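You operate a simulated robot arm through the tools that you are given. There is no shell and no other tool. Be economical: measure what you need, move in short steps, check, and stop when the job is done.

The job below is to be done with a simulated robot arm. You get a single attempt, and the scene is never put back.

JOB
Fit the grey roller in the exit box and pull the wire past it to 2.0 m.
Fine: roller in its seat and lid shut before you pull; keep the pull gauge out of the red.

Only the result counts: the job must be done as asked and must still hold three seconds after the hand-in. Knocking over, shifting, dropping, spilling or breaking anything else fails it. A push-on lid holds only when it is set on centred and level and pressed home; a screw cap is set on level and turned clockwise until tight.

ROBOT AND FRAMES
A 7-joint arm with a two-finger parallel gripper, fixed in place. Base frame: the origin is at the foot of the arm, x ahead of it, y to its left, z up. Lengths are in m, angles in degrees, forces in N, time in s.
Its first joint turns from -66.0 to 66.0 degrees. Payload 2.4 kg.
Tool frame: the origin (TCP) lies between the finger pads and is the grasp point; the fingertips stand 0.03 m ahead of it; z points along the fingers, y is the line along which they close. Largest opening 0.094 m; finger width 0.028, thickness 0.01; the body of the gripper, 0.05 by 0.096 m, starts 0.055 m behind the TCP.
Orientation is told as [roll, pitch, yaw] about the base's x, y, z axes, in that order, counted from this pose: with the fingers straight down and closing along the base's y, the tool's x points along the base's -x, its y along +y and its z along -z.

CONTROLS
- The arm moves only by the tool drive_tool. Its argument "targets" is a list of rows, each a list of 3 entries, a list of its own where there are three numbers: the opening, from 0 (shut) to 1 (fully open), then the shift along the tool's x, y, z in m, then the turn, a rotation vector about the tool's x, y, z in degrees. In form: [[jaw, [tx, ty, tz], [ax, ay, az]], ...]. A call has 1 to 8 rows; each row shifts and turns the commanded pose from where the row before left it, along the tool's axes as they then stand. A row lasts 0.2 s, in which the tool goes at most 0.05 m and 8.6 degrees; a call with a longer step from one row to the next is refused whole, and so is a gripper value outside its range. A pose out of reach is approached as far as the arm can. The call stops where the force on the tool passes 90 N (or 10 N more than at its start, if that is more) or the arm is blocked; 0.2 s more then pass. Each finger travels about 0.153 m/s and halts on what it meets, pressing with about 21 N; the grip force reading is that of the motor and also rises with nothing between the fingers. The clock runs only during rows and for 0.2 s after the last one: add rows that do not move to give the fingers time. It gives the time, the measured TCP pose, the force on the tool (base axes), the opening and the grip force at its end, in the units of the frame above (readings bear some noise), and new pictures: "views" is both (left out), scene, wrist or none.
- Cameras (640 x 400 px; columns grow to the right, rows downward): "scene" is fixed at [0.029, 0.4761, 1.4642]; the picture's right is [-0.78, -0.62, 0.00], its down [-0.31, 0.39, -0.87] and it looks along [0.54, -0.68, -0.50] (base axes); focal length 324 px, centre (320, 200). "wrist" rides on the gripper at [-0.037, 0, -0.058] in the tool frame; the picture's right is [0.00, -1.00, 0.00], its down [0.97, 0.00, -0.24] and it looks along [0.24, 0.00, 0.97] (tool axes); focal length 218 px, centre (320, 200). There is no depth. A picture from a camera that has moved, and an enlarged one, comes with that camera's place and axes in the base frame and with its lens. The place of the scene camera against the robot may be out by one fixed shift of up to 0.025 m in any direction.
- close_up(camera, box): a new picture of the part [left, top, right, bottom] of that camera's present view, enlarged. The clock stands still meanwhile.
- close_job(): hands the job in; it is judged then, once.

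Work in short steps. Places have to be worked out from the pictures, the camera data and where the tool is seen: move nearer, look again, correct. Check each grasp and each placing, and mend what went wrong. You have 120 turns and 150 pictures in all, those below and enlarged ones among them. Open the gripper and draw the arm clear of the work before you hand the job in, unless the task says otherwise; then end with one line.

The tools are called by a JSON object that holds its "op" and its "data". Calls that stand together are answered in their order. drive_tool: Moves the arm, as the interface text tells. Its arguments: {"type":"object","properties":{"targets":{"type":"array"},"views":{"type":"string","enum":["both","scene","wrist","none"]}},"required":["targets"]} The other tools are called the same way: close_up (camera, box) takes an enlarged picture of a part of a camera's view; close_job () hands the job in.

At the start:

```text
time_s: 0.0
ee_pos: [0.34, -0.1004, 1.2439]
ee_rot: [0.0, 0.1, 0.0]
ft_force: [0.3, 0.0, 0.6]
finger_gap: 0.0941
finger_force: 0.0
```

scene: 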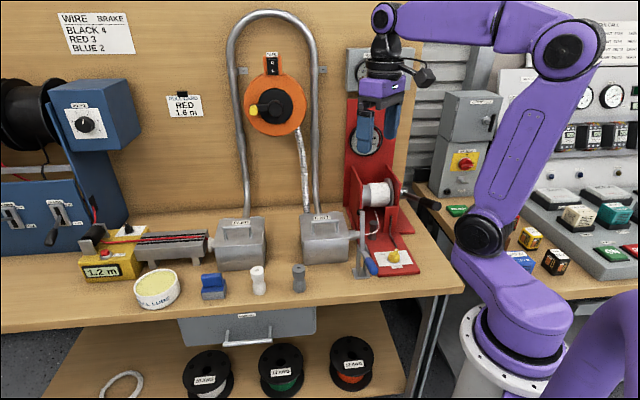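
wrist: 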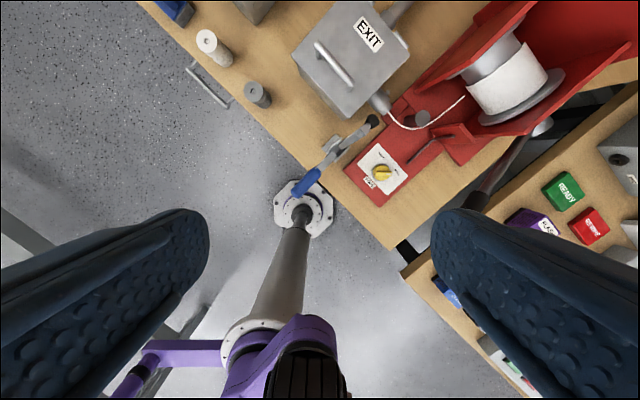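

The scene shows a wire-pulling bench; I need to read the labels and identify parts before moving, so I take enlarged views.

{"op": "close_up", "data": {"camera": "scene", "box": [0, 0, 220, 140]}}

{"op": "close_up", "data": {"camera": "scene", "box": [40, 180, 260, 318]}}

{"op": "close_up", "data": {"camera": "scene", "box": [260, 150, 460, 300]}}

{"op": "close_up", "data": {"camera": "wrist", "box": [180, 0, 560, 237]}}

```text
2.86 times, centred on (110, 70) of scene
camera zoom: at [0.029, 0.4761, 1.4642], right [-0.78, -0.62, 0.0], down [-0.31, 0.39, -0.87], along [0.54, -0.68, -0.5], focal length 925 px, centre (920, 571)
```

zoom: 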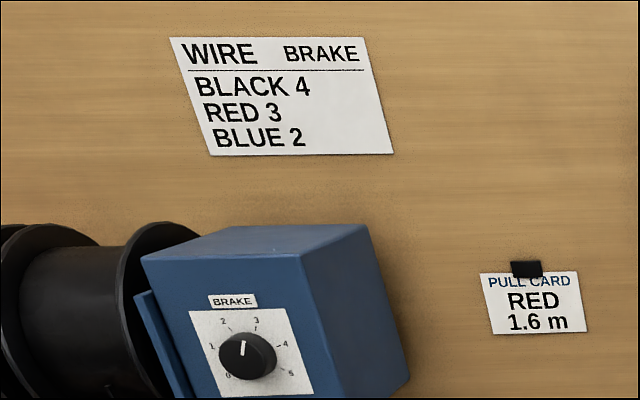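

```text
2.90 times, centred on (150, 249) of scene
camera zoom: at [0.029, 0.4761, 1.4642], right [-0.78, -0.62, 0.0], down [-0.31, 0.39, -0.87], along [0.54, -0.68, -0.5], focal length 938 px, centre (813, 58)
```

zoom: 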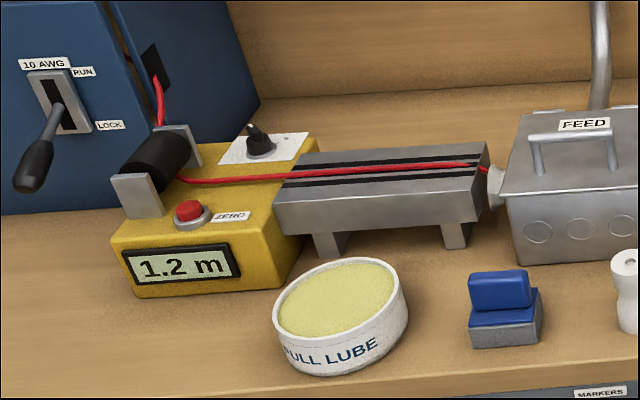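

```text
2.67 times, centred on (360, 225) of scene
camera zoom: at [0.029, 0.4761, 1.4642], right [-0.78, -0.62, 0.0], down [-0.31, 0.39, -0.87], along [0.54, -0.68, -0.5], focal length 863 px, centre (213, 133)
```

zoom: 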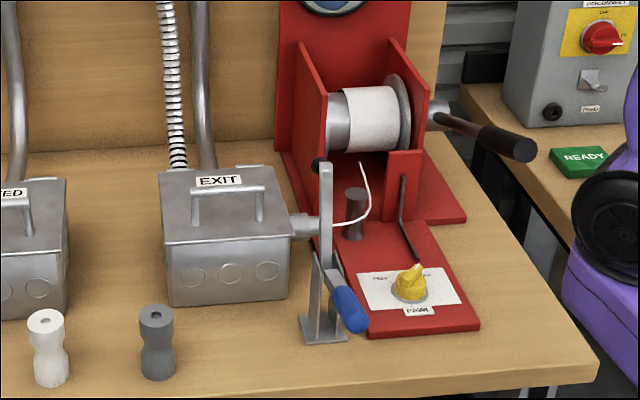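

```text
1.68 times, centred on (370, 118) of wrist
camera zoom: at [0.3763, -0.1006, 1.3025], right [0.0, -1.0, 0.0], down [-0.97, 0.0, 0.24], along [-0.24, 0.0, -0.97], focal length 368 px, centre (236, 337)
```

zoom: 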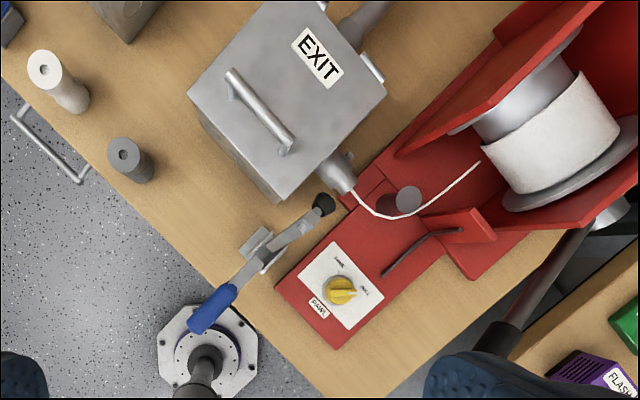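

Now the winch gauge, brake dial, levers and the roller/fish tape area in finer detail.

{"op": "close_up", "data": {"camera": "scene", "box": [335, 30, 455, 105]}}

{"op": "close_up", "data": {"camera": "scene", "box": [335, 90, 455, 165]}}

{"op": "close_up", "data": {"camera": "scene", "box": [50, 90, 130, 140]}}

{"op": "close_up", "data": {"camera": "scene", "box": [0, 180, 128, 260]}}

{"op": "close_up", "data": {"camera": "scene", "box": [340, 175, 436, 280]}}

{"op": "close_up", "data": {"camera": "scene", "box": [480, 0, 640, 100]}}

```text
5.33 times, centred on (395, 68) of scene
camera zoom: at [0.029, 0.4761, 1.4642], right [-0.78, -0.62, 0.0], down [-0.31, 0.39, -0.87], along [0.54, -0.68, -0.5], focal length 1727 px, centre (-80, 907)
```

zoom: 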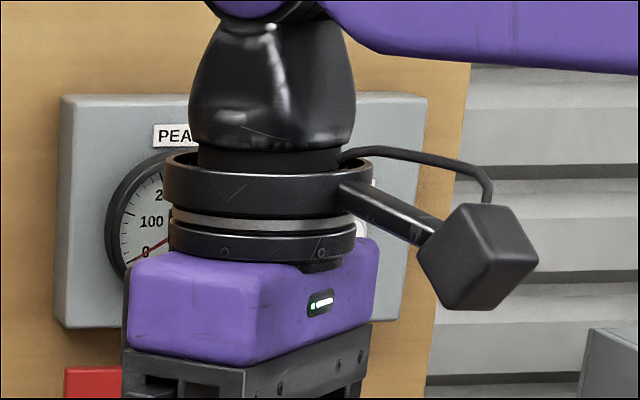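

```text
5.33 times, centred on (395, 128) of scene
camera zoom: at [0.029, 0.4761, 1.4642], right [-0.78, -0.62, 0.0], down [-0.31, 0.39, -0.87], along [0.54, -0.68, -0.5], focal length 1727 px, centre (-80, 587)
```

zoom: 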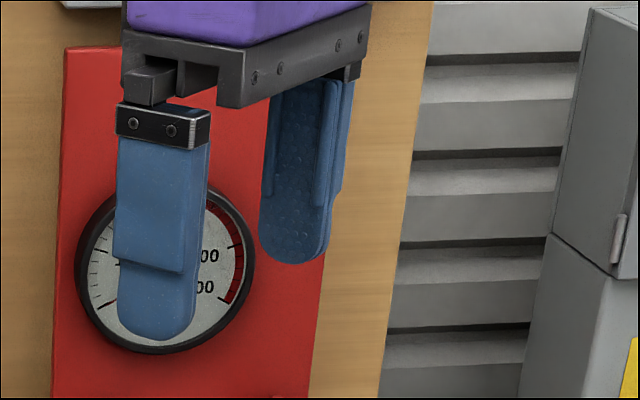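

```text
8.00 times, centred on (90, 115) of scene
camera zoom: at [0.029, 0.4761, 1.4642], right [-0.78, -0.62, 0.0], down [-0.31, 0.39, -0.87], along [0.54, -0.68, -0.5], focal length 2590 px, centre (2160, 880)
```

zoom: 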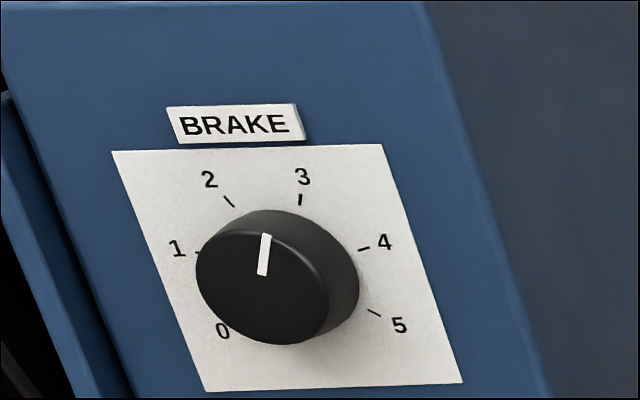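

```text
5.00 times, centred on (64, 220) of scene
camera zoom: at [0.029, 0.4761, 1.4642], right [-0.78, -0.62, 0.0], down [-0.31, 0.39, -0.87], along [0.54, -0.68, -0.5], focal length 1619 px, centre (1600, 100)
```

zoom: 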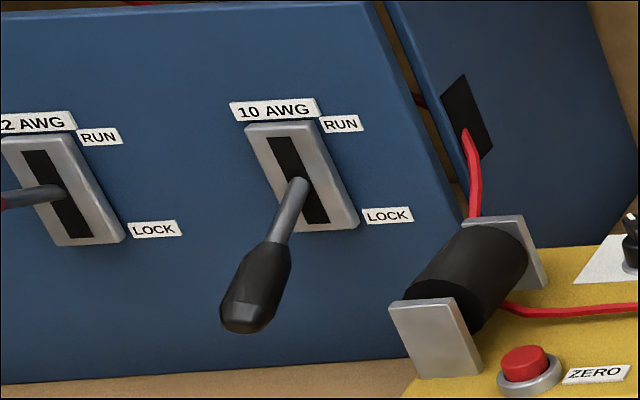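

```text
3.81 times, centred on (388, 228) of scene
camera zoom: at [0.029, 0.4761, 1.4642], right [-0.78, -0.62, 0.0], down [-0.31, 0.39, -0.87], along [0.54, -0.68, -0.5], focal length 1234 px, centre (61, 95)
```

zoom: 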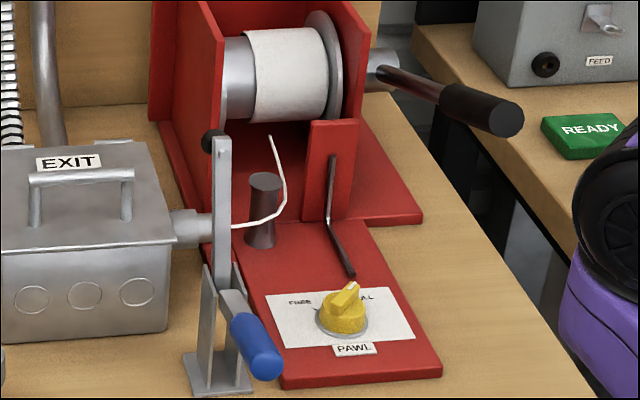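

```text
4.00 times, centred on (560, 50) of scene
camera zoom: at [0.029, 0.4761, 1.4642], right [-0.78, -0.62, 0.0], down [-0.31, 0.39, -0.87], along [0.54, -0.68, -0.5], focal length 1295 px, centre (-640, 800)
```

zoom: 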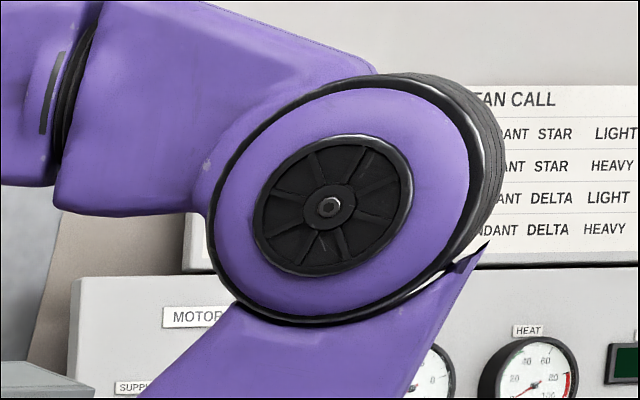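

The brake already shows 3 for red; the levers and counter lie beyond reach, so the job is exit box, roller, pawl and crank. I bring the wrist camera over the exit box and winch to measure.

{"op": "drive_tool", "data": {"targets": [[1, [0.0, -0.03, 0.035], [0, 0, 0]], [1, [0.0, -0.03, 0.035], [0, 0, 0]], [1, [0.0, -0.03, 0.035], [0, 0, 0]], [1, [0.0, -0.03, 0.035], [0, 0, 0]]]}}

```text
time_s: 1.0
ee_pos: [0.3385, -0.221, 1.1005]
ee_rot: [0.0, 0.0, 0.0]
ft_force: [0.3, -0.9, 0.4]
finger_gap: 0.0943
finger_force: 0.0
camera wrist: at [0.3762, -0.2198, 1.1606], right [0.0, -1.0, 0.0], down [-0.97, 0.0, 0.24], along [-0.24, 0.0, -0.97], focal length 218 px, centre (320, 200)
```

scene: 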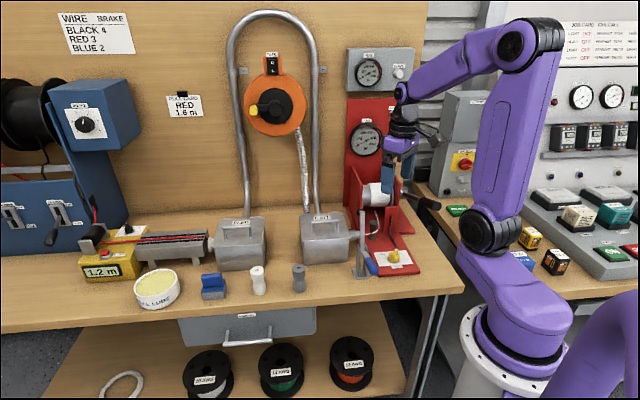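
wrist: 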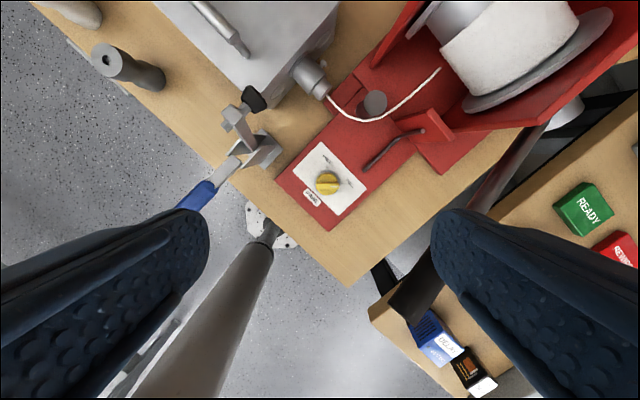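

{"op": "close_up", "data": {"camera": "wrist", "box": [180, 50, 440, 212]}}

{"op": "close_up", "data": {"camera": "scene", "box": [340, 40, 420, 160]}}

```text
2.46 times, centred on (310, 131) of wrist
camera zoom: at [0.3762, -0.2198, 1.1606], right [0.0, -1.0, 0.0], down [-0.97, 0.0, 0.24], along [-0.24, 0.0, -0.97], focal length 537 px, centre (345, 370)
```

zoom: 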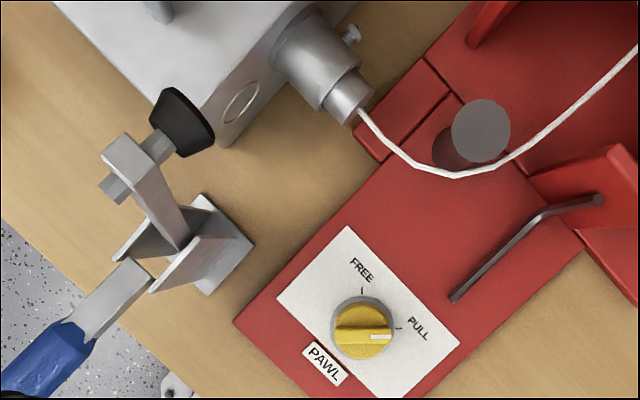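

```text
3.33 times, centred on (380, 100) of scene
camera zoom: at [0.029, 0.4761, 1.4642], right [-0.78, -0.62, 0.0], down [-0.31, 0.39, -0.87], along [0.54, -0.68, -0.5], focal length 1079 px, centre (120, 533)
```

zoom: 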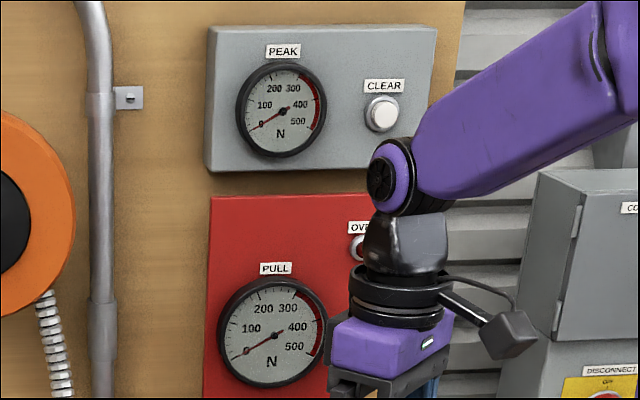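

Triangulating the pawl knob and the roller top over the two wrist views puts them at z≈0.84 and 0.88, higher than I assumed, with the exit box near (0.49, -0.12). The pawl is already on PULL. I move the camera over the exit box.

{"op": "drive_tool", "data": {"targets": [[1, [-0.04, 0.025, 0], [0, 0, 0]], [1, [-0.04, 0.025, 0], [0, 0, 0]], [1, [-0.04, 0.025, 0], [0, 0, 0]], [1, [-0.04, 0.025, 0], [0, 0, 0]]], "views": "wrist"}}

```text
time_s: 2.0
ee_pos: [0.5006, -0.1208, 1.104]
ee_rot: [0.1, 0.0, 0.0]
ft_force: [0.4, 0.9, 0.0]
finger_gap: 0.0943
finger_force: 0.1
camera wrist: at [0.5375, -0.1207, 1.1627], right [0.0, -1.0, 0.0], down [-0.97, 0.0, 0.24], along [-0.24, 0.0, -0.97], focal length 218 px, centre (320, 200)
```

wrist: 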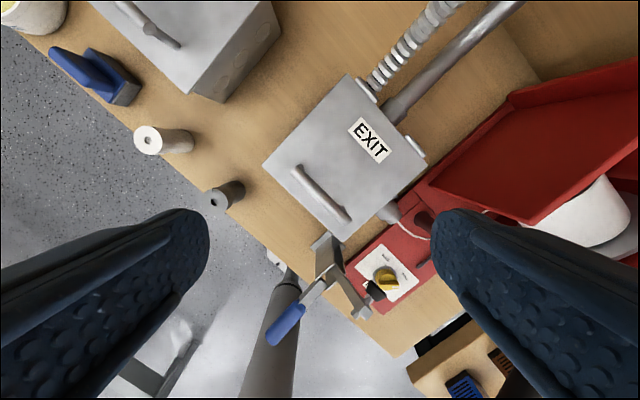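

{"op": "close_up", "data": {"camera": "wrist", "box": [240, 60, 448, 260]}}

{"op": "close_up", "data": {"camera": "scene", "box": [290, 195, 380, 280]}}

```text
2.00 times, centred on (344, 160) of wrist
camera zoom: at [0.5375, -0.1207, 1.1627], right [0.0, -1.0, 0.0], down [-0.97, 0.0, 0.24], along [-0.24, 0.0, -0.97], focal length 436 px, centre (272, 280)
```

zoom: 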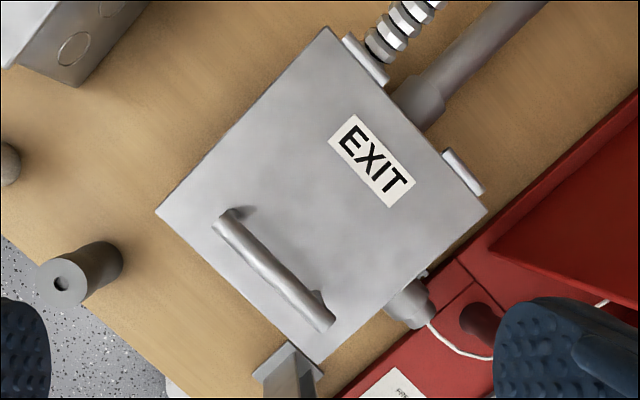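

```text
4.71 times, centred on (335, 238) of scene
camera zoom: at [0.029, 0.4761, 1.4642], right [-0.78, -0.62, 0.0], down [-0.31, 0.39, -0.87], along [0.54, -0.68, -0.5], focal length 1524 px, centre (249, 24)
```

zoom: 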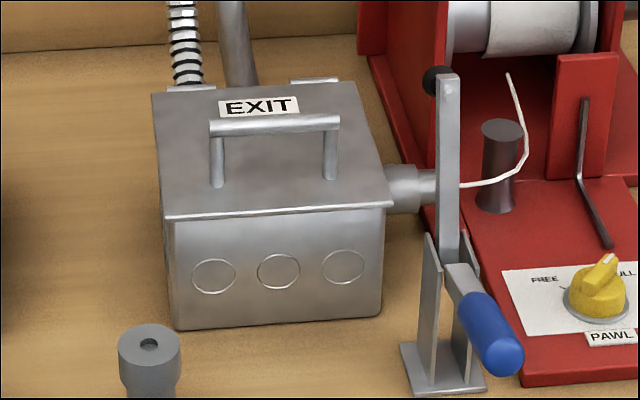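

The exit lid is hinged at the wall side, with its handle centred near (0.487, -0.123, 0.95) running at 45° along the bench. I turn the tool 45° so the fingers close across the handle, and come down above it to look again.

{"op": "drive_tool", "data": {"targets": [[0.6, [0, 0, 0], [0, 0, -7.5]], [0.6, [0, 0, 0], [0, 0, -7.5]], [0.6, [0, 0, 0], [0, 0, -7.5]], [0.6, [0, 0, 0], [0, 0, -7.5]], [0.6, [0, 0, 0], [0, 0, -7.5]], [0.6, [0, 0, 0], [0, 0, -7.5]], [0.6, [0.011, 0.008, 0.03], [0, 0, 0]], [0.6, [0, 0, 0.03], [0, 0, 0]]]}}

```text
time_s: 3.8
ee_pos: [0.4867, -0.1214, 1.0436]
ee_rot: [-0.1, 0.0, 45.0]
ft_force: [1.0, 0.1, -0.5]
finger_gap: 0.0566
finger_force: 0.1
camera wrist: at [0.513, -0.0956, 1.1023], right [0.71, -0.71, 0.0], down [-0.69, -0.69, 0.24], along [-0.17, -0.17, -0.97], focal length 218 px, centre (320, 200)
```

scene: 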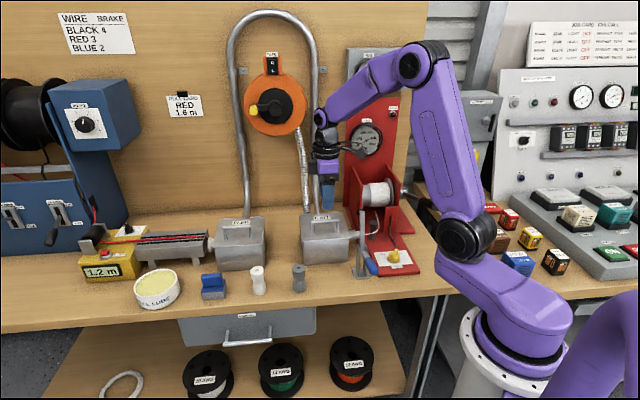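
wrist: 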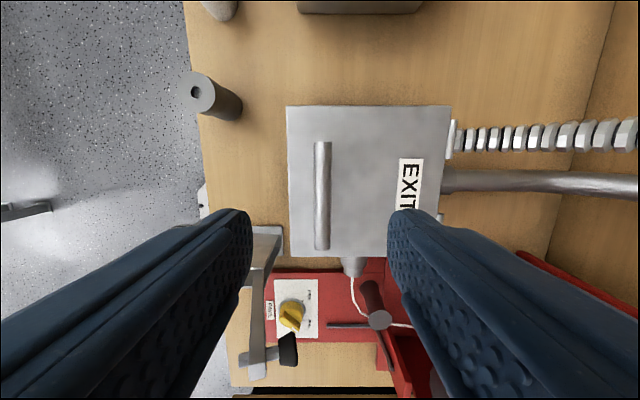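

Handle sits centred between the fingers, about 0.15 m below the camera (z≈0.95). I descend to TCP z≈0.965 and close.

{"op": "drive_tool", "data": {"targets": [[0.6, [-0.003, -0.002, 0.04], [0, 0, 0]], [0.6, [0, 0, 0.038], [0, 0, 0]], [0, [0, 0, 0], [0, 0, 0]], [0, [0, 0, 0], [0, 0, 0]]]}}

```text
time_s: 4.8
ee_pos: [0.4885, -0.1214, 0.9658]
ee_rot: [0.2, 0.2, 45.0]
ft_force: [-4.3, 3.1, 0.3]
finger_gap: 0.0112
finger_force: 45.3
camera wrist: at [0.5161, -0.0953, 1.0242], right [0.71, -0.71, 0.0], down [-0.69, -0.69, 0.24], along [-0.17, -0.17, -0.97], focal length 218 px, centre (320, 200)
```

scene: 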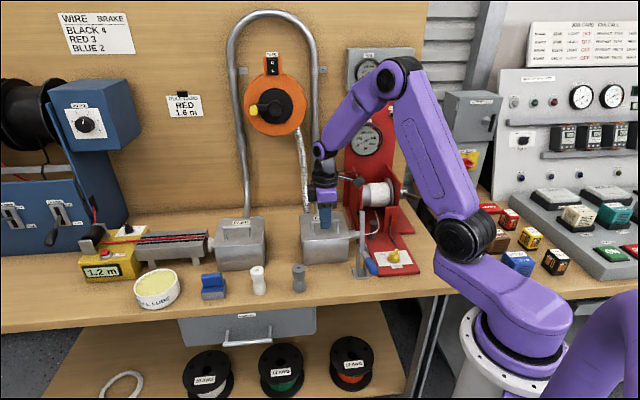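
wrist: 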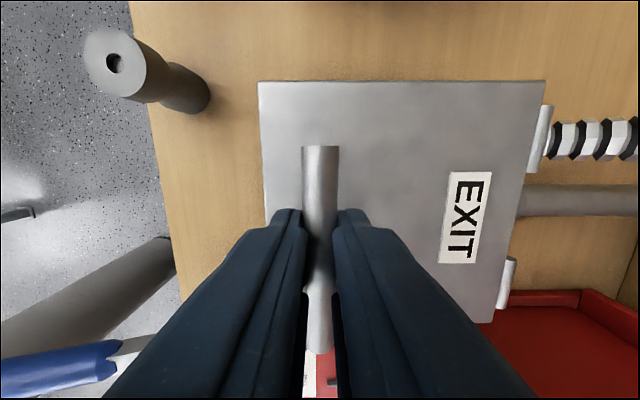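

The bar is held (gap 11 mm). I lift in an arc about the rear hinge, turning the tool with the lid, 4 steps of 8° first.

{"op": "drive_tool", "data": {"targets": [[0, [0, -0.0073, -0.0143], [-8, 0, 0]], [0, [0, -0.0073, -0.0143], [-8, 0, 0]], [0, [0, -0.0073, -0.0143], [-8, 0, 0]], [0, [0, -0.0073, -0.0143], [-8, 0, 0]]]}}

```text
time_s: 5.8
ee_pos: [0.5198, -0.1509, 1.0119]
ee_rot: [31.5, -0.1, 44.8]
ft_force: [16.4, -13.5, -29.4]
finger_gap: 0.0114
finger_force: 44.9
camera wrist: at [0.5672, -0.1468, 1.062], right [0.6, -0.6, -0.52], down [-0.6, -0.77, 0.2], along [-0.53, 0.19, -0.83], focal length 218 px, centre (320, 200)
```

scene: 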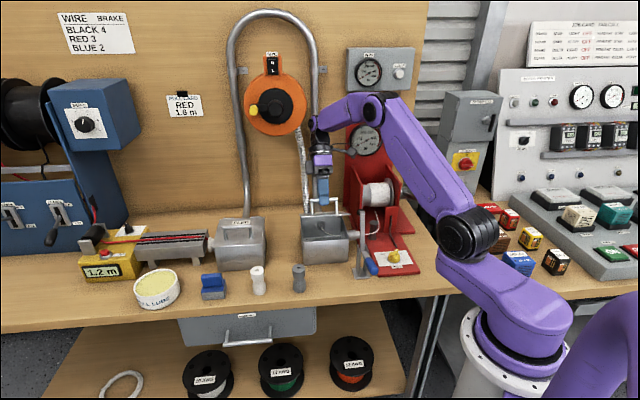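
wrist: 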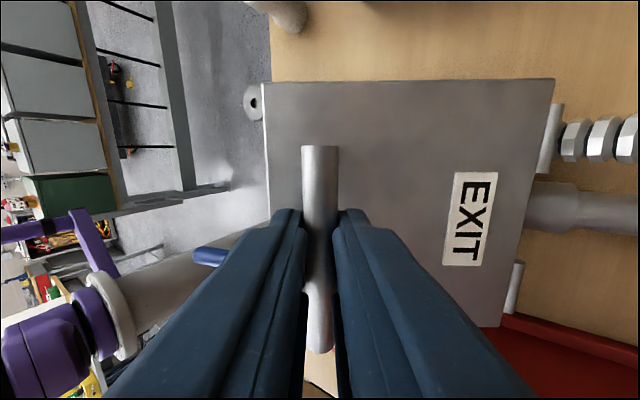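

The lid is following; the reading shows about 36 N pulling inward along the radius, so I shrink the arc slightly as I continue.

{"op": "drive_tool", "data": {"targets": [[0, [0, -0.0098, -0.0128], [-8, 0, 0]], [0, [0, -0.0093, -0.0133], [-8, 0, 0]]], "views": "none"}}

```text
time_s: 6.4
ee_pos: [0.5207, -0.1535, 1.0108]
ee_rot: [43.2, -1.2, 43.5]
ft_force: [49.6, -22.6, -63.0]
finger_gap: 0.0115
finger_force: 44.8
out of reach, approached as far as the arm can: row 2
```

The arm reaches a limit when tilted toward the wall, so I keep the bar gripped and turn the tool back upright around it.

{"op": "drive_tool", "data": {"targets": [[0, [0, 0.002, 0], [8, 0, 0]], [0, [0, 0.002, 0], [8, 0, 0]]], "views": "none"}}

```text
time_s: 7.0
ee_pos: [0.5156, -0.1559, 1.0174]
ee_rot: [28.5, -0.9, 44.0]
ft_force: [45.0, -33.1, -64.1]
finger_gap: 0.0115
finger_force: 44.6
```

Force is still radial (about 85 N inward), so I relieve it by moving toward the hinge a few millimetres.

{"op": "drive_tool", "data": {"targets": [[0, [0, -0.0045, 0.0018], [0, 0, 0]], [0, [0, -0.0045, 0.0018], [0, 0, 0]]], "views": "none"}}

```text
time_s: 7.6
ee_pos: [0.5139, -0.1535, 1.0165]
ee_rot: [30.4, -0.4, 44.5]
ft_force: [41.7, -28.3, -51.2]
finger_gap: 0.0115
finger_force: 45.2
```

{"op": "drive_tool", "data": {"targets": [[0, [0, -0.005, 0.003], [0, 0, 0]], [0, [0, -0.005, 0.003], [0, 0, 0]]]}}

{"op": "close_up", "data": {"camera": "scene", "box": [270, 90, 410, 280]}}

```text
time_s: 8.2
ee_pos: [0.5115, -0.1532, 1.0111]
ee_rot: [32.1, -0.1, 45.1]
ft_force: [2.3, -0.2, -1.4]
finger_gap: 0.0115
finger_force: 44.6
camera wrist: at [0.5591, -0.1483, 1.0615], right [0.6, -0.6, -0.53], down [-0.59, -0.78, 0.2], along [-0.53, 0.2, -0.82], focal length 218 px, centre (320, 200)
```

scene: 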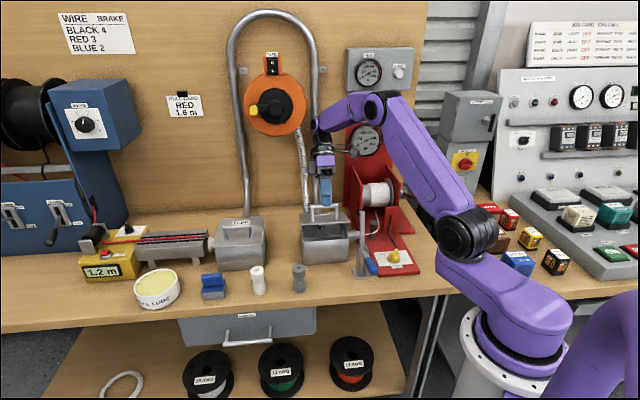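
wrist: 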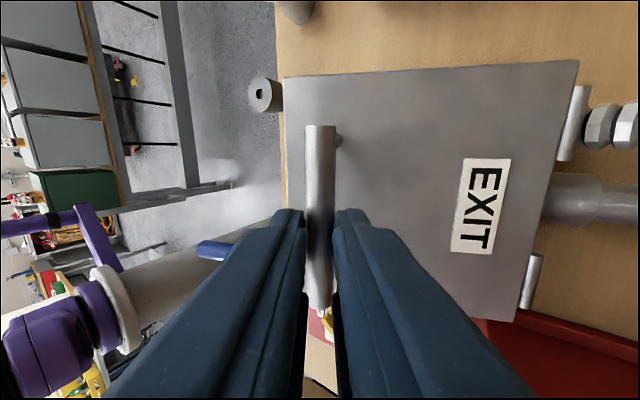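

```text
2.11 times, centred on (340, 185) of scene
camera zoom: at [0.029, 0.4761, 1.4642], right [-0.78, -0.62, 0.0], down [-0.31, 0.39, -0.87], along [0.54, -0.68, -0.5], focal length 682 px, centre (278, 232)
```

zoom: 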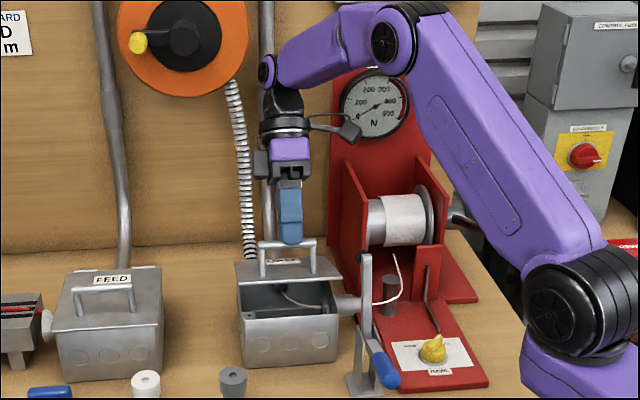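

Force is now zero, lid about 30° open and the roller box interior is visible. I turn the tool upright around the bar.

{"op": "drive_tool", "data": {"targets": [[0, [0, 0.0022, 0.0002], [8, 0, 0]], [0, [0, 0.0022, 0.0002], [8, 0, 0]], [0, [0, 0.0022, 0.0002], [8, 0, 0]], [0, [0, 0.0022, 0.0002], [8, 0, 0]]], "views": "none"}}

```text
time_s: 9.2
ee_pos: [0.503, -0.1449, 1.0151]
ee_rot: [0.4, 0.1, 45.0]
ft_force: [-19.7, 28.3, 31.3]
finger_gap: 0.0118
finger_force: 45.3
```

Tool is upright with ~45 N outward load; I correct outward and proceed along the arc in small steps.

{"op": "drive_tool", "data": {"targets": [[0, [0, -0.009, -0.013], [0, 0, 0]], [0, [0, -0.0125, -0.01], [0, 0, 0]]]}}

```text
time_s: 9.8
ee_pos: [0.5212, -0.1651, 1.0347]
ee_rot: [-0.2, 0.0, 45.0]
ft_force: [17.7, 9.3, -14.8]
finger_gap: 0.0113
finger_force: 45.0
camera wrist: at [0.5472, -0.1393, 1.093], right [0.71, -0.71, 0.0], down [-0.69, -0.69, 0.24], along [-0.17, -0.17, -0.97], focal length 218 px, centre (320, 200)
```

scene: 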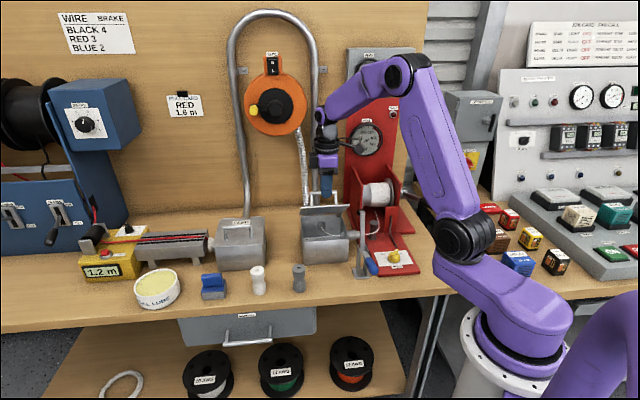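
wrist: 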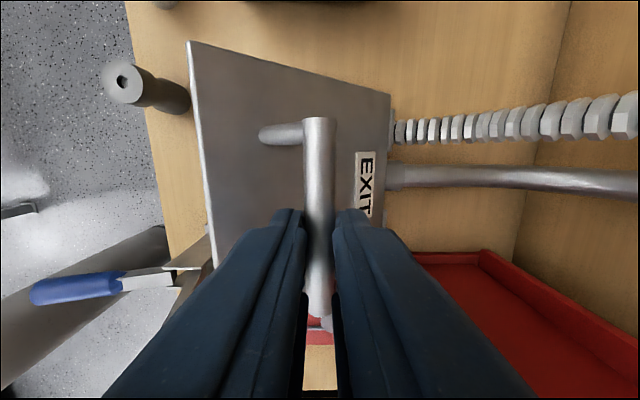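

Lid is around 45–50° up and tracking well. I continue along the arc.

{"op": "drive_tool", "data": {"targets": [[0, [-0.003, -0.016, -0.003], [0, 0, 0]], [0, [0, -0.015, -0.003], [0, 0, 0]], [0, [0, -0.0155, -0.002], [0, 0, 0]]], "views": "none"}}

```text
time_s: 10.6
ee_pos: [0.5527, -0.1979, 1.045]
ee_rot: [-0.4, 0.0, 44.8]
ft_force: [-5.9, -2.7, 30.4]
finger_gap: 0.0115
finger_force: 45.2
```

{"op": "drive_tool", "data": {"targets": [[0, [0, -0.016, -0.002], [0, 0, 0]], [0, [0, -0.015, 0.003], [0, 0, 0]], [0, [0, -0.014, 0.005], [0, 0, 0]]]}}

```text
time_s: 11.4
ee_pos: [0.5875, -0.2304, 1.0391]
ee_rot: [-0.2, 0.0, 44.8]
ft_force: [-6.6, -13.7, 17.1]
finger_gap: 0.0113
finger_force: 45.0
camera wrist: at [0.6122, -0.2039, 1.0968], right [0.7, -0.71, 0.0], down [-0.69, -0.68, 0.24], along [-0.17, -0.17, -0.97], focal length 218 px, centre (320, 200)
```

scene: 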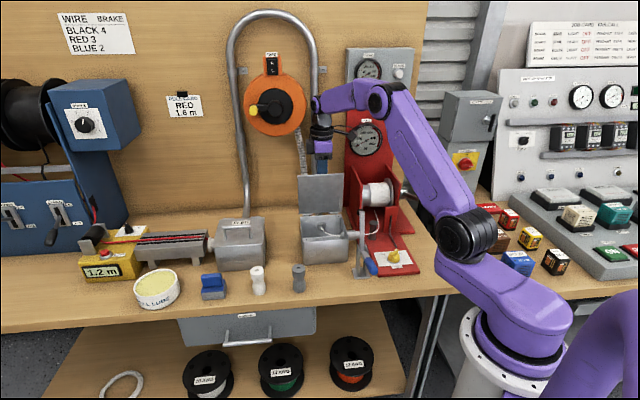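
wrist: 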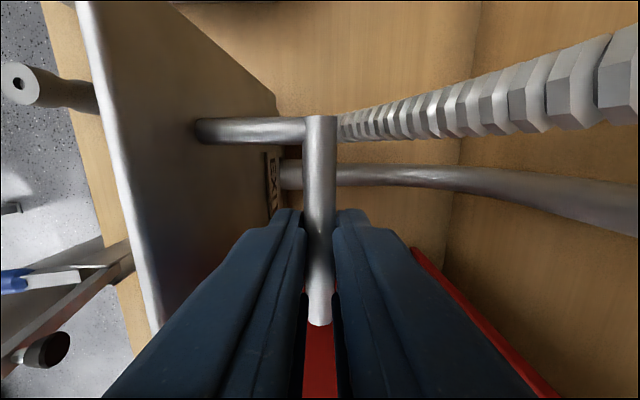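

The lid is about vertical. I carry it further past vertical so it will rest open.

{"op": "drive_tool", "data": {"targets": [[0, [0, -0.013, 0.005], [0, 0, 0]], [0, [0, -0.012, 0.007], [0, 0, 0]]]}}

```text
time_s: 12.0
ee_pos: [0.6043, -0.2474, 1.0256]
ee_rot: [-0.1, 0.0, 44.9]
ft_force: [-4.5, -17.5, 12.4]
finger_gap: 0.0114
finger_force: 45.6
camera wrist: at [0.6299, -0.2214, 1.084], right [0.71, -0.71, 0.0], down [-0.69, -0.68, 0.24], along [-0.17, -0.17, -0.97], focal length 218 px, centre (320, 200)
```

scene: 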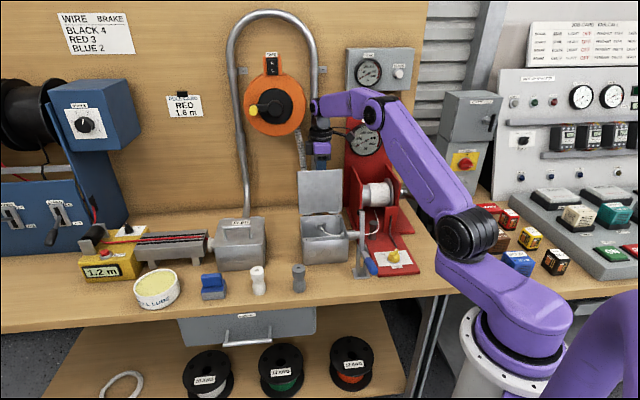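
wrist: 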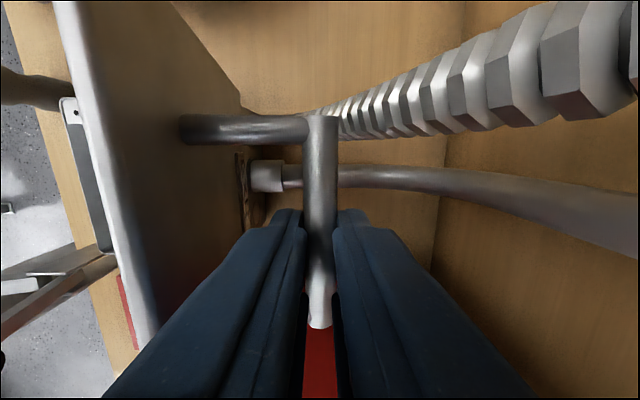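

Lid is past vertical (~105°). I open the fingers only slightly and rise off the bar.

{"op": "drive_tool", "data": {"targets": [[0.22, [0, 0, 0], [0, 0, 0]], [0.22, [0, 0, 0], [0, 0, 0]], [0.22, [0, 0, -0.02], [0, 0, 0]], [0.22, [0, 0, -0.04], [0, 0, 0]], [0.22, [0, 0, -0.04], [0, 0, 0]]]}}

```text
time_s: 13.2
ee_pos: [0.6045, -0.2454, 1.1251]
ee_rot: [0.0, 0.0, 45.1]
ft_force: [-0.2, 0.3, 0.5]
finger_gap: 0.021
finger_force: 0.0
camera wrist: at [0.6307, -0.2195, 1.1834], right [0.71, -0.71, 0.0], down [-0.69, -0.69, 0.24], along [-0.17, -0.17, -0.97], focal length 218 px, centre (320, 200)
```

scene: 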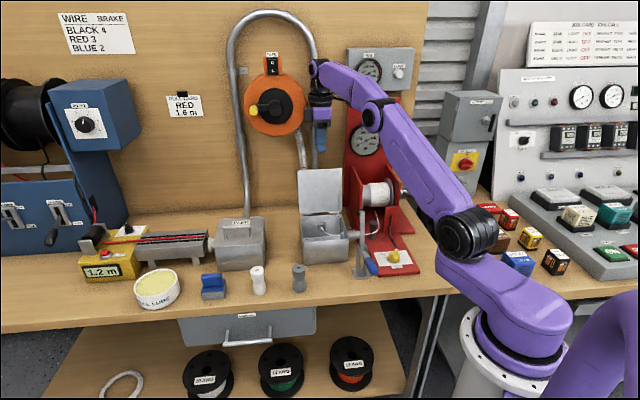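
wrist: 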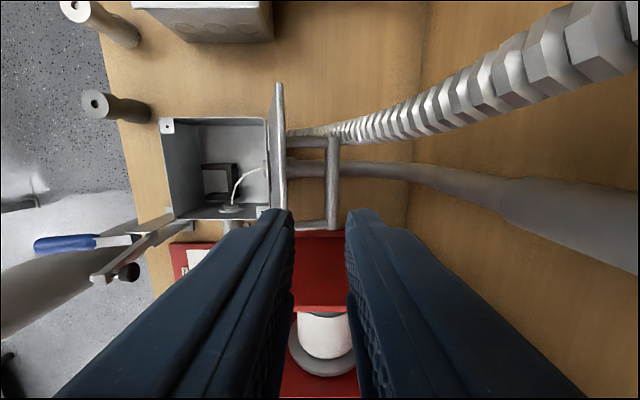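

The lid stays open by itself. I move back over the box (above the lid top) to see the seat.

{"op": "drive_tool", "data": {"targets": [[0.5, [0, 0.037, -0.01], [0, 0, 0]], [0.5, [0, 0.037, 0], [0, 0, 0]], [0.5, [0, 0.037, 0], [0, 0, 0]], [0.5, [0, 0.037, 0], [0, 0, 0]]], "views": "wrist"}}

{"op": "close_up", "data": {"camera": "wrist", "box": [200, 60, 440, 260]}}

{"op": "close_up", "data": {"camera": "scene", "box": [280, 160, 400, 285]}}

```text
time_s: 14.2
ee_pos: [0.4997, -0.1401, 1.1358]
ee_rot: [0.0, 0.0, 45.0]
ft_force: [-0.1, 0.7, 0.2]
finger_gap: 0.0473
finger_force: 0.0
camera wrist: at [0.5262, -0.1145, 1.1945], right [0.71, -0.71, 0.0], down [-0.69, -0.69, 0.24], along [-0.17, -0.17, -0.97], focal length 218 px, centre (320, 200)
```

wrist: 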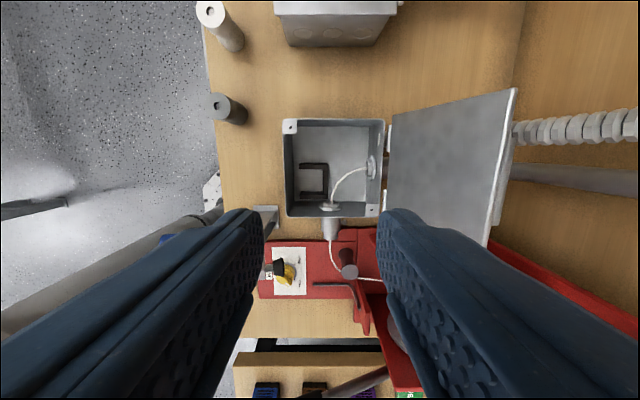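

```text
2.00 times, centred on (320, 160) of wrist
camera zoom: at [0.5262, -0.1145, 1.1945], right [0.71, -0.71, 0.0], down [-0.69, -0.69, 0.24], along [-0.17, -0.17, -0.97], focal length 436 px, centre (320, 280)
```

zoom: 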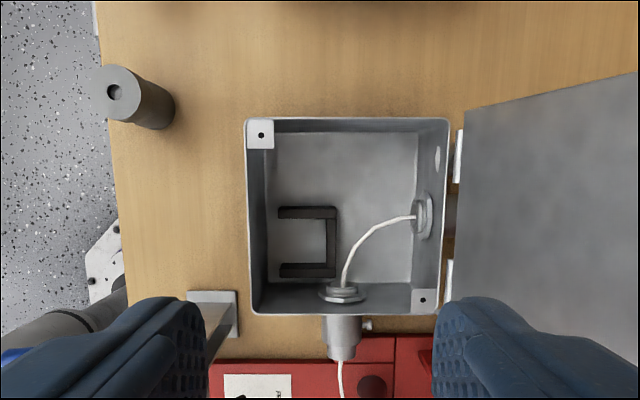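

```text
3.20 times, centred on (340, 222) of scene
camera zoom: at [0.029, 0.4761, 1.4642], right [-0.78, -0.62, 0.0], down [-0.31, 0.39, -0.87], along [0.54, -0.68, -0.5], focal length 1036 px, centre (256, 128)
```

zoom: 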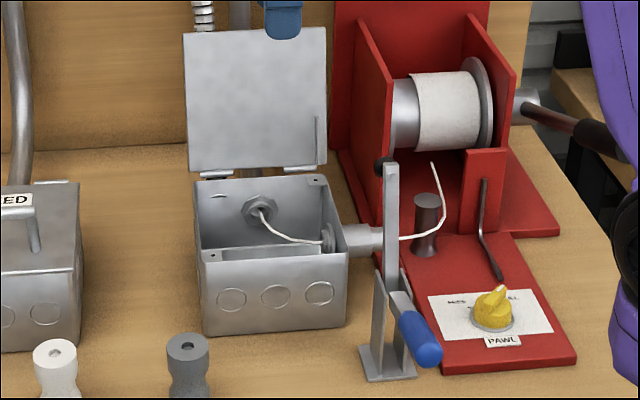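

The seat is a C-shaped bracket on the box floor, centred near (0.481, -0.144), open to the front; the grey roller stands at about (0.468, 0.02), top z≈0.88. I turn the tool so the fingers close along the bench (more room in the box), then go over the roller.

{"op": "drive_tool", "data": {"targets": [[0.7, [0, 0, 0], [0, 0, 8.5]], [0.7, [0, 0, 0], [0, 0, 8.5]], [0.7, [0, 0, 0], [0, 0, 8.5]], [0.7, [0, 0, 0], [0, 0, 8.5]], [0.7, [0, 0, 0], [0, 0, 8.5]], [0.7, [0, 0, 0], [0, 0, 8.5]], [0.7, [0, 0, 0], [0, 0, 8.5]], [0.7, [0, 0, 0], [0, 0, 8.5]]], "views": "none"}}

{"op": "drive_tool", "data": {"targets": [[0.7, [0, 0, 0], [0, 0, 7.4]], [0.7, [0, 0, 0], [0, 0, 7.3]], [0.7, [0, 0, 0], [0, 0, 7.3]], [0.7, [0.034, 0.0226, 0.02], [0, 0, 0]], [0.7, [0.034, 0.0226, 0.02], [0, 0, 0]], [0.7, [0.034, 0.0226, 0.02], [0, 0, 0]], [0.7, [0.034, 0.0226, 0.02], [0, 0, 0]]]}}

```text
time_s: 16.0
ee_pos: [0.5007, -0.1397, 1.1364]
ee_rot: [0.0, 0.1, -23.2]
ft_force: [0.9, 0.5, -0.4]
finger_gap: 0.0659
finger_force: 0.0
```

```text
time_s: 17.6
ee_pos: [0.4694, 0.0215, 1.0578]
ee_rot: [0.0, 0.0, -45.1]
ft_force: [-0.3, 0.9, 0.0]
finger_gap: 0.0657
finger_force: 0.1
camera wrist: at [0.4947, -0.0048, 1.1161], right [-0.71, -0.71, 0.0], down [-0.69, 0.69, 0.24], along [-0.17, 0.17, -0.97], focal length 218 px, centre (320, 200)
```

scene: 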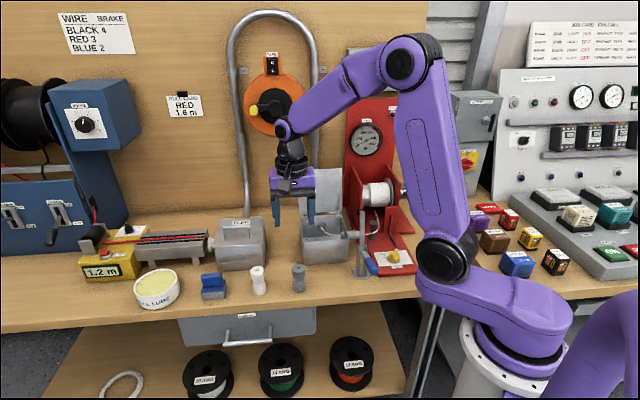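
wrist: 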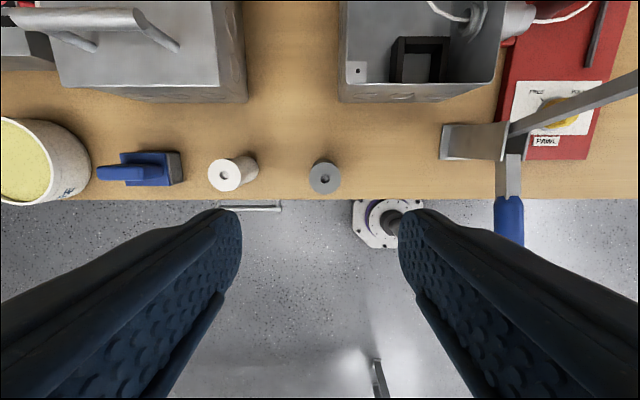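

{"op": "close_up", "data": {"camera": "wrist", "box": [300, 0, 540, 200]}}

```text
2.00 times, centred on (420, 100) of wrist
camera zoom: at [0.4947, -0.0048, 1.1161], right [-0.71, -0.71, 0.0], down [-0.69, 0.69, 0.24], along [-0.17, 0.17, -0.97], focal length 436 px, centre (120, 400)
```

zoom: 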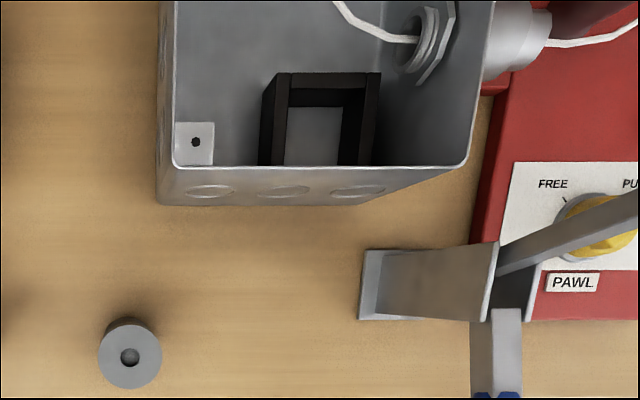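

Roller top is offset about (-4, -5.5) mm from the tool axis; bracket top is about z=0.848, floor 0.828. I descend so fingertips take the roller's upper flange, then grip.

{"op": "drive_tool", "data": {"targets": [[0.7, [-0.0043, -0.0055, 0.042], [0, 0, 0]], [0.7, [0, 0, 0.042], [0, 0, 0]], [0.7, [0, 0, 0.042], [0, 0, 0]], [0.7, [0, 0, 0.04], [0, 0, 0]]]}}

```text
time_s: 18.6
ee_pos: [0.4676, 0.0136, 0.89]
ee_rot: [0.0, -0.1, -44.9]
ft_force: [0.9, 0.5, -0.1]
finger_gap: 0.0658
finger_force: 0.0
camera wrist: at [0.4934, -0.0129, 0.9487], right [-0.71, -0.71, 0.0], down [-0.69, 0.69, 0.24], along [-0.17, 0.17, -0.97], focal length 218 px, centre (320, 200)
```

scene: 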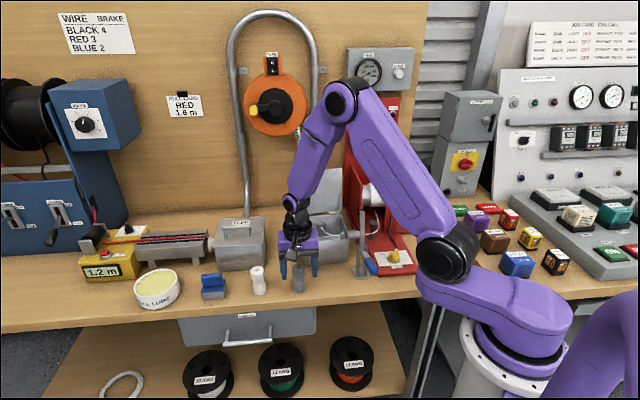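
wrist: 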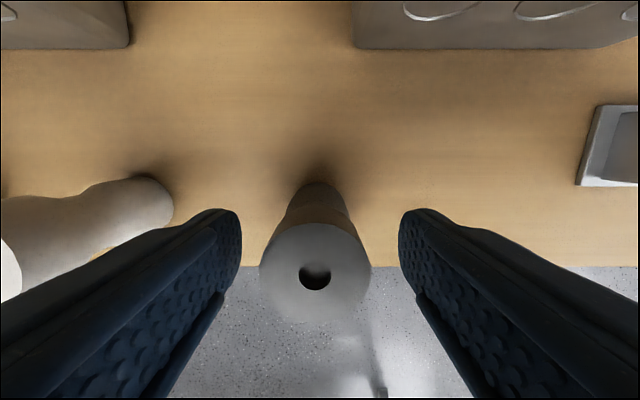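

Roller is centred between the fingers (top z≈0.888). Grip.

{"op": "drive_tool", "data": {"targets": [[0, [0.001, 0.0016, 0], [0, 0, 0]], [0, [0, 0, 0], [0, 0, 0]], [0, [0, 0, -0.02], [0, 0, 0]]], "views": "wrist"}}

```text
time_s: 19.4
ee_pos: [0.4678, 0.0158, 0.9095]
ee_rot: [0.1, 0.0, -45.1]
ft_force: [-0.3, -0.1, -0.7]
finger_gap: 0.0328
finger_force: 21.3
camera wrist: at [0.4933, -0.0118, 0.9687], right [-0.71, -0.71, 0.0], down [-0.69, 0.69, 0.24], along [-0.17, 0.17, -0.97], focal length 218 px, centre (320, 200)
```

wrist: 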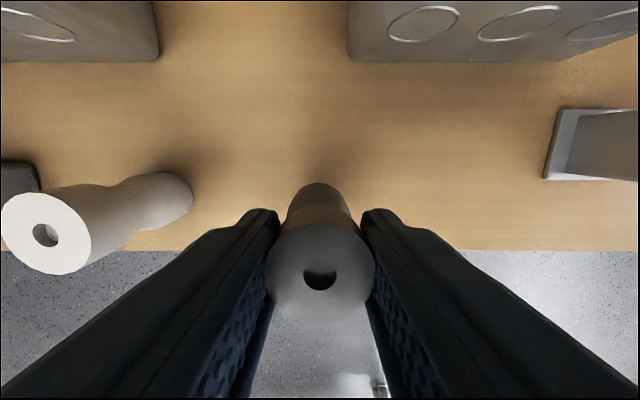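

Roller held (33 mm). I lift it and carry it over the seat.

{"op": "drive_tool", "data": {"targets": [[0, [0, 0, -0.04], [0, 0, 0]], [0, [0, 0, -0.04], [0, 0, 0]], [0, [0, 0, -0.03], [0, 0, 0]], [0, [-0.031, -0.0262, 0], [0, 0, 0]], [0, [-0.031, -0.0262, 0], [0, 0, 0]], [0, [-0.031, -0.0262, 0], [0, 0, 0]], [0, [-0.03, -0.0264, 0], [0, 0, 0]]]}}

{"op": "close_up", "data": {"camera": "wrist", "box": [220, 120, 420, 300]}}

```text
time_s: 21.0
ee_pos: [0.4789, -0.1459, 1.0204]
ee_rot: [0.1, -0.1, -45.0]
ft_force: [1.0, 0.9, -1.1]
finger_gap: 0.0329
finger_force: 20.8
camera wrist: at [0.5048, -0.1721, 1.0786], right [-0.71, -0.71, 0.0], down [-0.69, 0.69, 0.24], along [-0.17, 0.17, -0.97], focal length 218 px, centre (320, 200)
```

scene: 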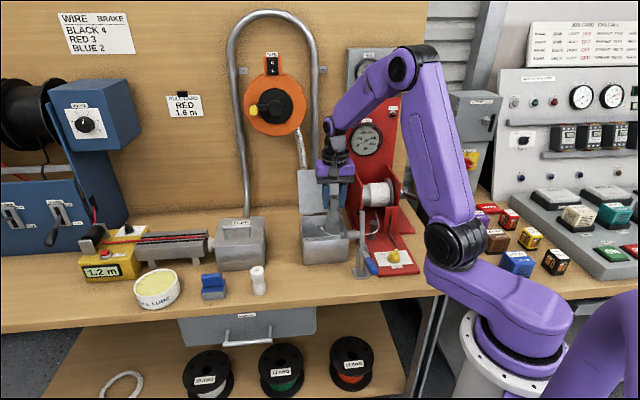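
wrist: 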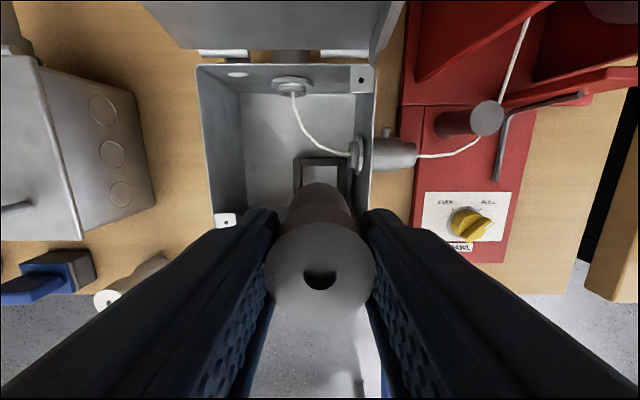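

```text
2.22 times, centred on (320, 210) of wrist
camera zoom: at [0.5048, -0.1721, 1.0786], right [-0.71, -0.71, 0.0], down [-0.69, 0.69, 0.24], along [-0.17, 0.17, -0.97], focal length 485 px, centre (320, 178)
```

zoom: 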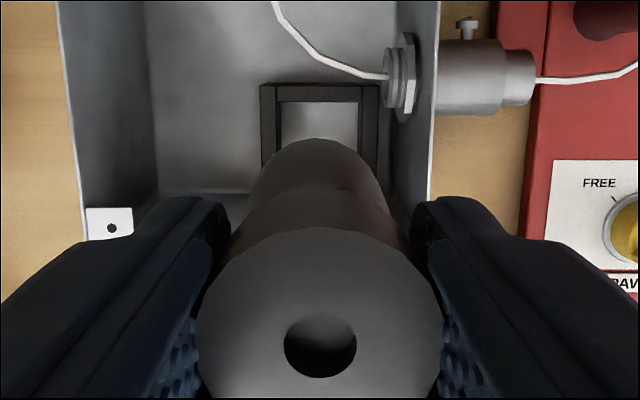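

Alignment is right: bracket centreline coincides with the tool in e1, roller about 3 mm clear of its back wall, fingers clear of the gland nut. I descend straight to just above the bracket top and check.

{"op": "drive_tool", "data": {"targets": [[0, [0, 0, 0.04], [0, 0, 0]], [0, [0, 0, 0.04], [0, 0, 0]], [0, [0, 0, 0.025], [0, 0, 0]]], "views": "wrist"}}

{"op": "close_up", "data": {"camera": "wrist", "box": [200, 100, 440, 300]}}

```text
time_s: 21.8
ee_pos: [0.4795, -0.1462, 0.9164]
ee_rot: [0.1, -0.2, -45.0]
ft_force: [-3.0, 1.7, 15.3]
finger_gap: 0.033
finger_force: 20.9
camera wrist: at [0.5055, -0.1722, 0.9747], right [-0.71, -0.71, 0.0], down [-0.69, 0.69, 0.24], along [-0.17, 0.17, -0.97], focal length 218 px, centre (320, 200)
```

wrist: 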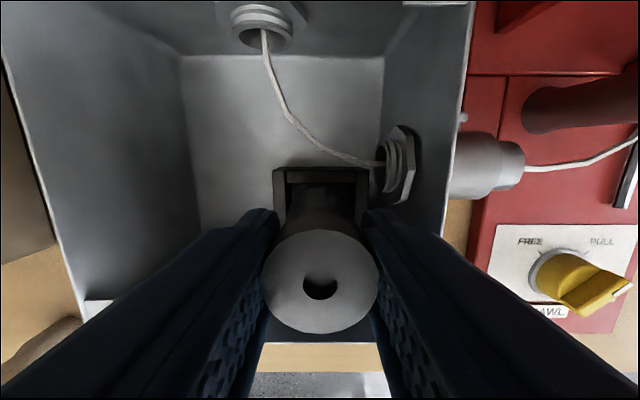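

```text
2.00 times, centred on (320, 200) of wrist
camera zoom: at [0.5055, -0.1722, 0.9747], right [-0.71, -0.71, 0.0], down [-0.69, 0.69, 0.24], along [-0.17, 0.17, -0.97], focal length 436 px, centre (320, 200)
```

zoom: 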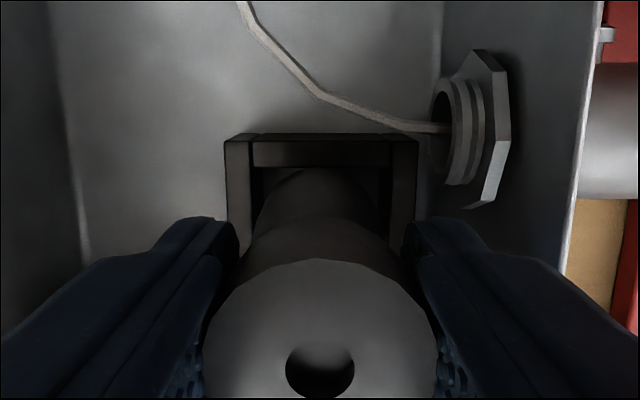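

There is a 15 N contact at TCP z 0.916, probably the right finger's edge on the gland ring. I lift a little, shift 3 mm toward the front, and try again gently.

{"op": "drive_tool", "data": {"targets": [[0, [0, 0, -0.006], [0, 0, 0]], [0, [0.003, 0, 0], [0, 0, 0]], [0, [0, 0, 0.006], [0, 0, 0]], [0, [0, 0, 0.004], [0, 0, 0]]], "views": "none"}}

```text
time_s: 22.8
ee_pos: [0.478, -0.1438, 0.9099]
ee_rot: [0.0, 0.0, -45.0]
ft_force: [-0.6, 0.4, -1.3]
finger_gap: 0.0329
finger_force: 21.1
```

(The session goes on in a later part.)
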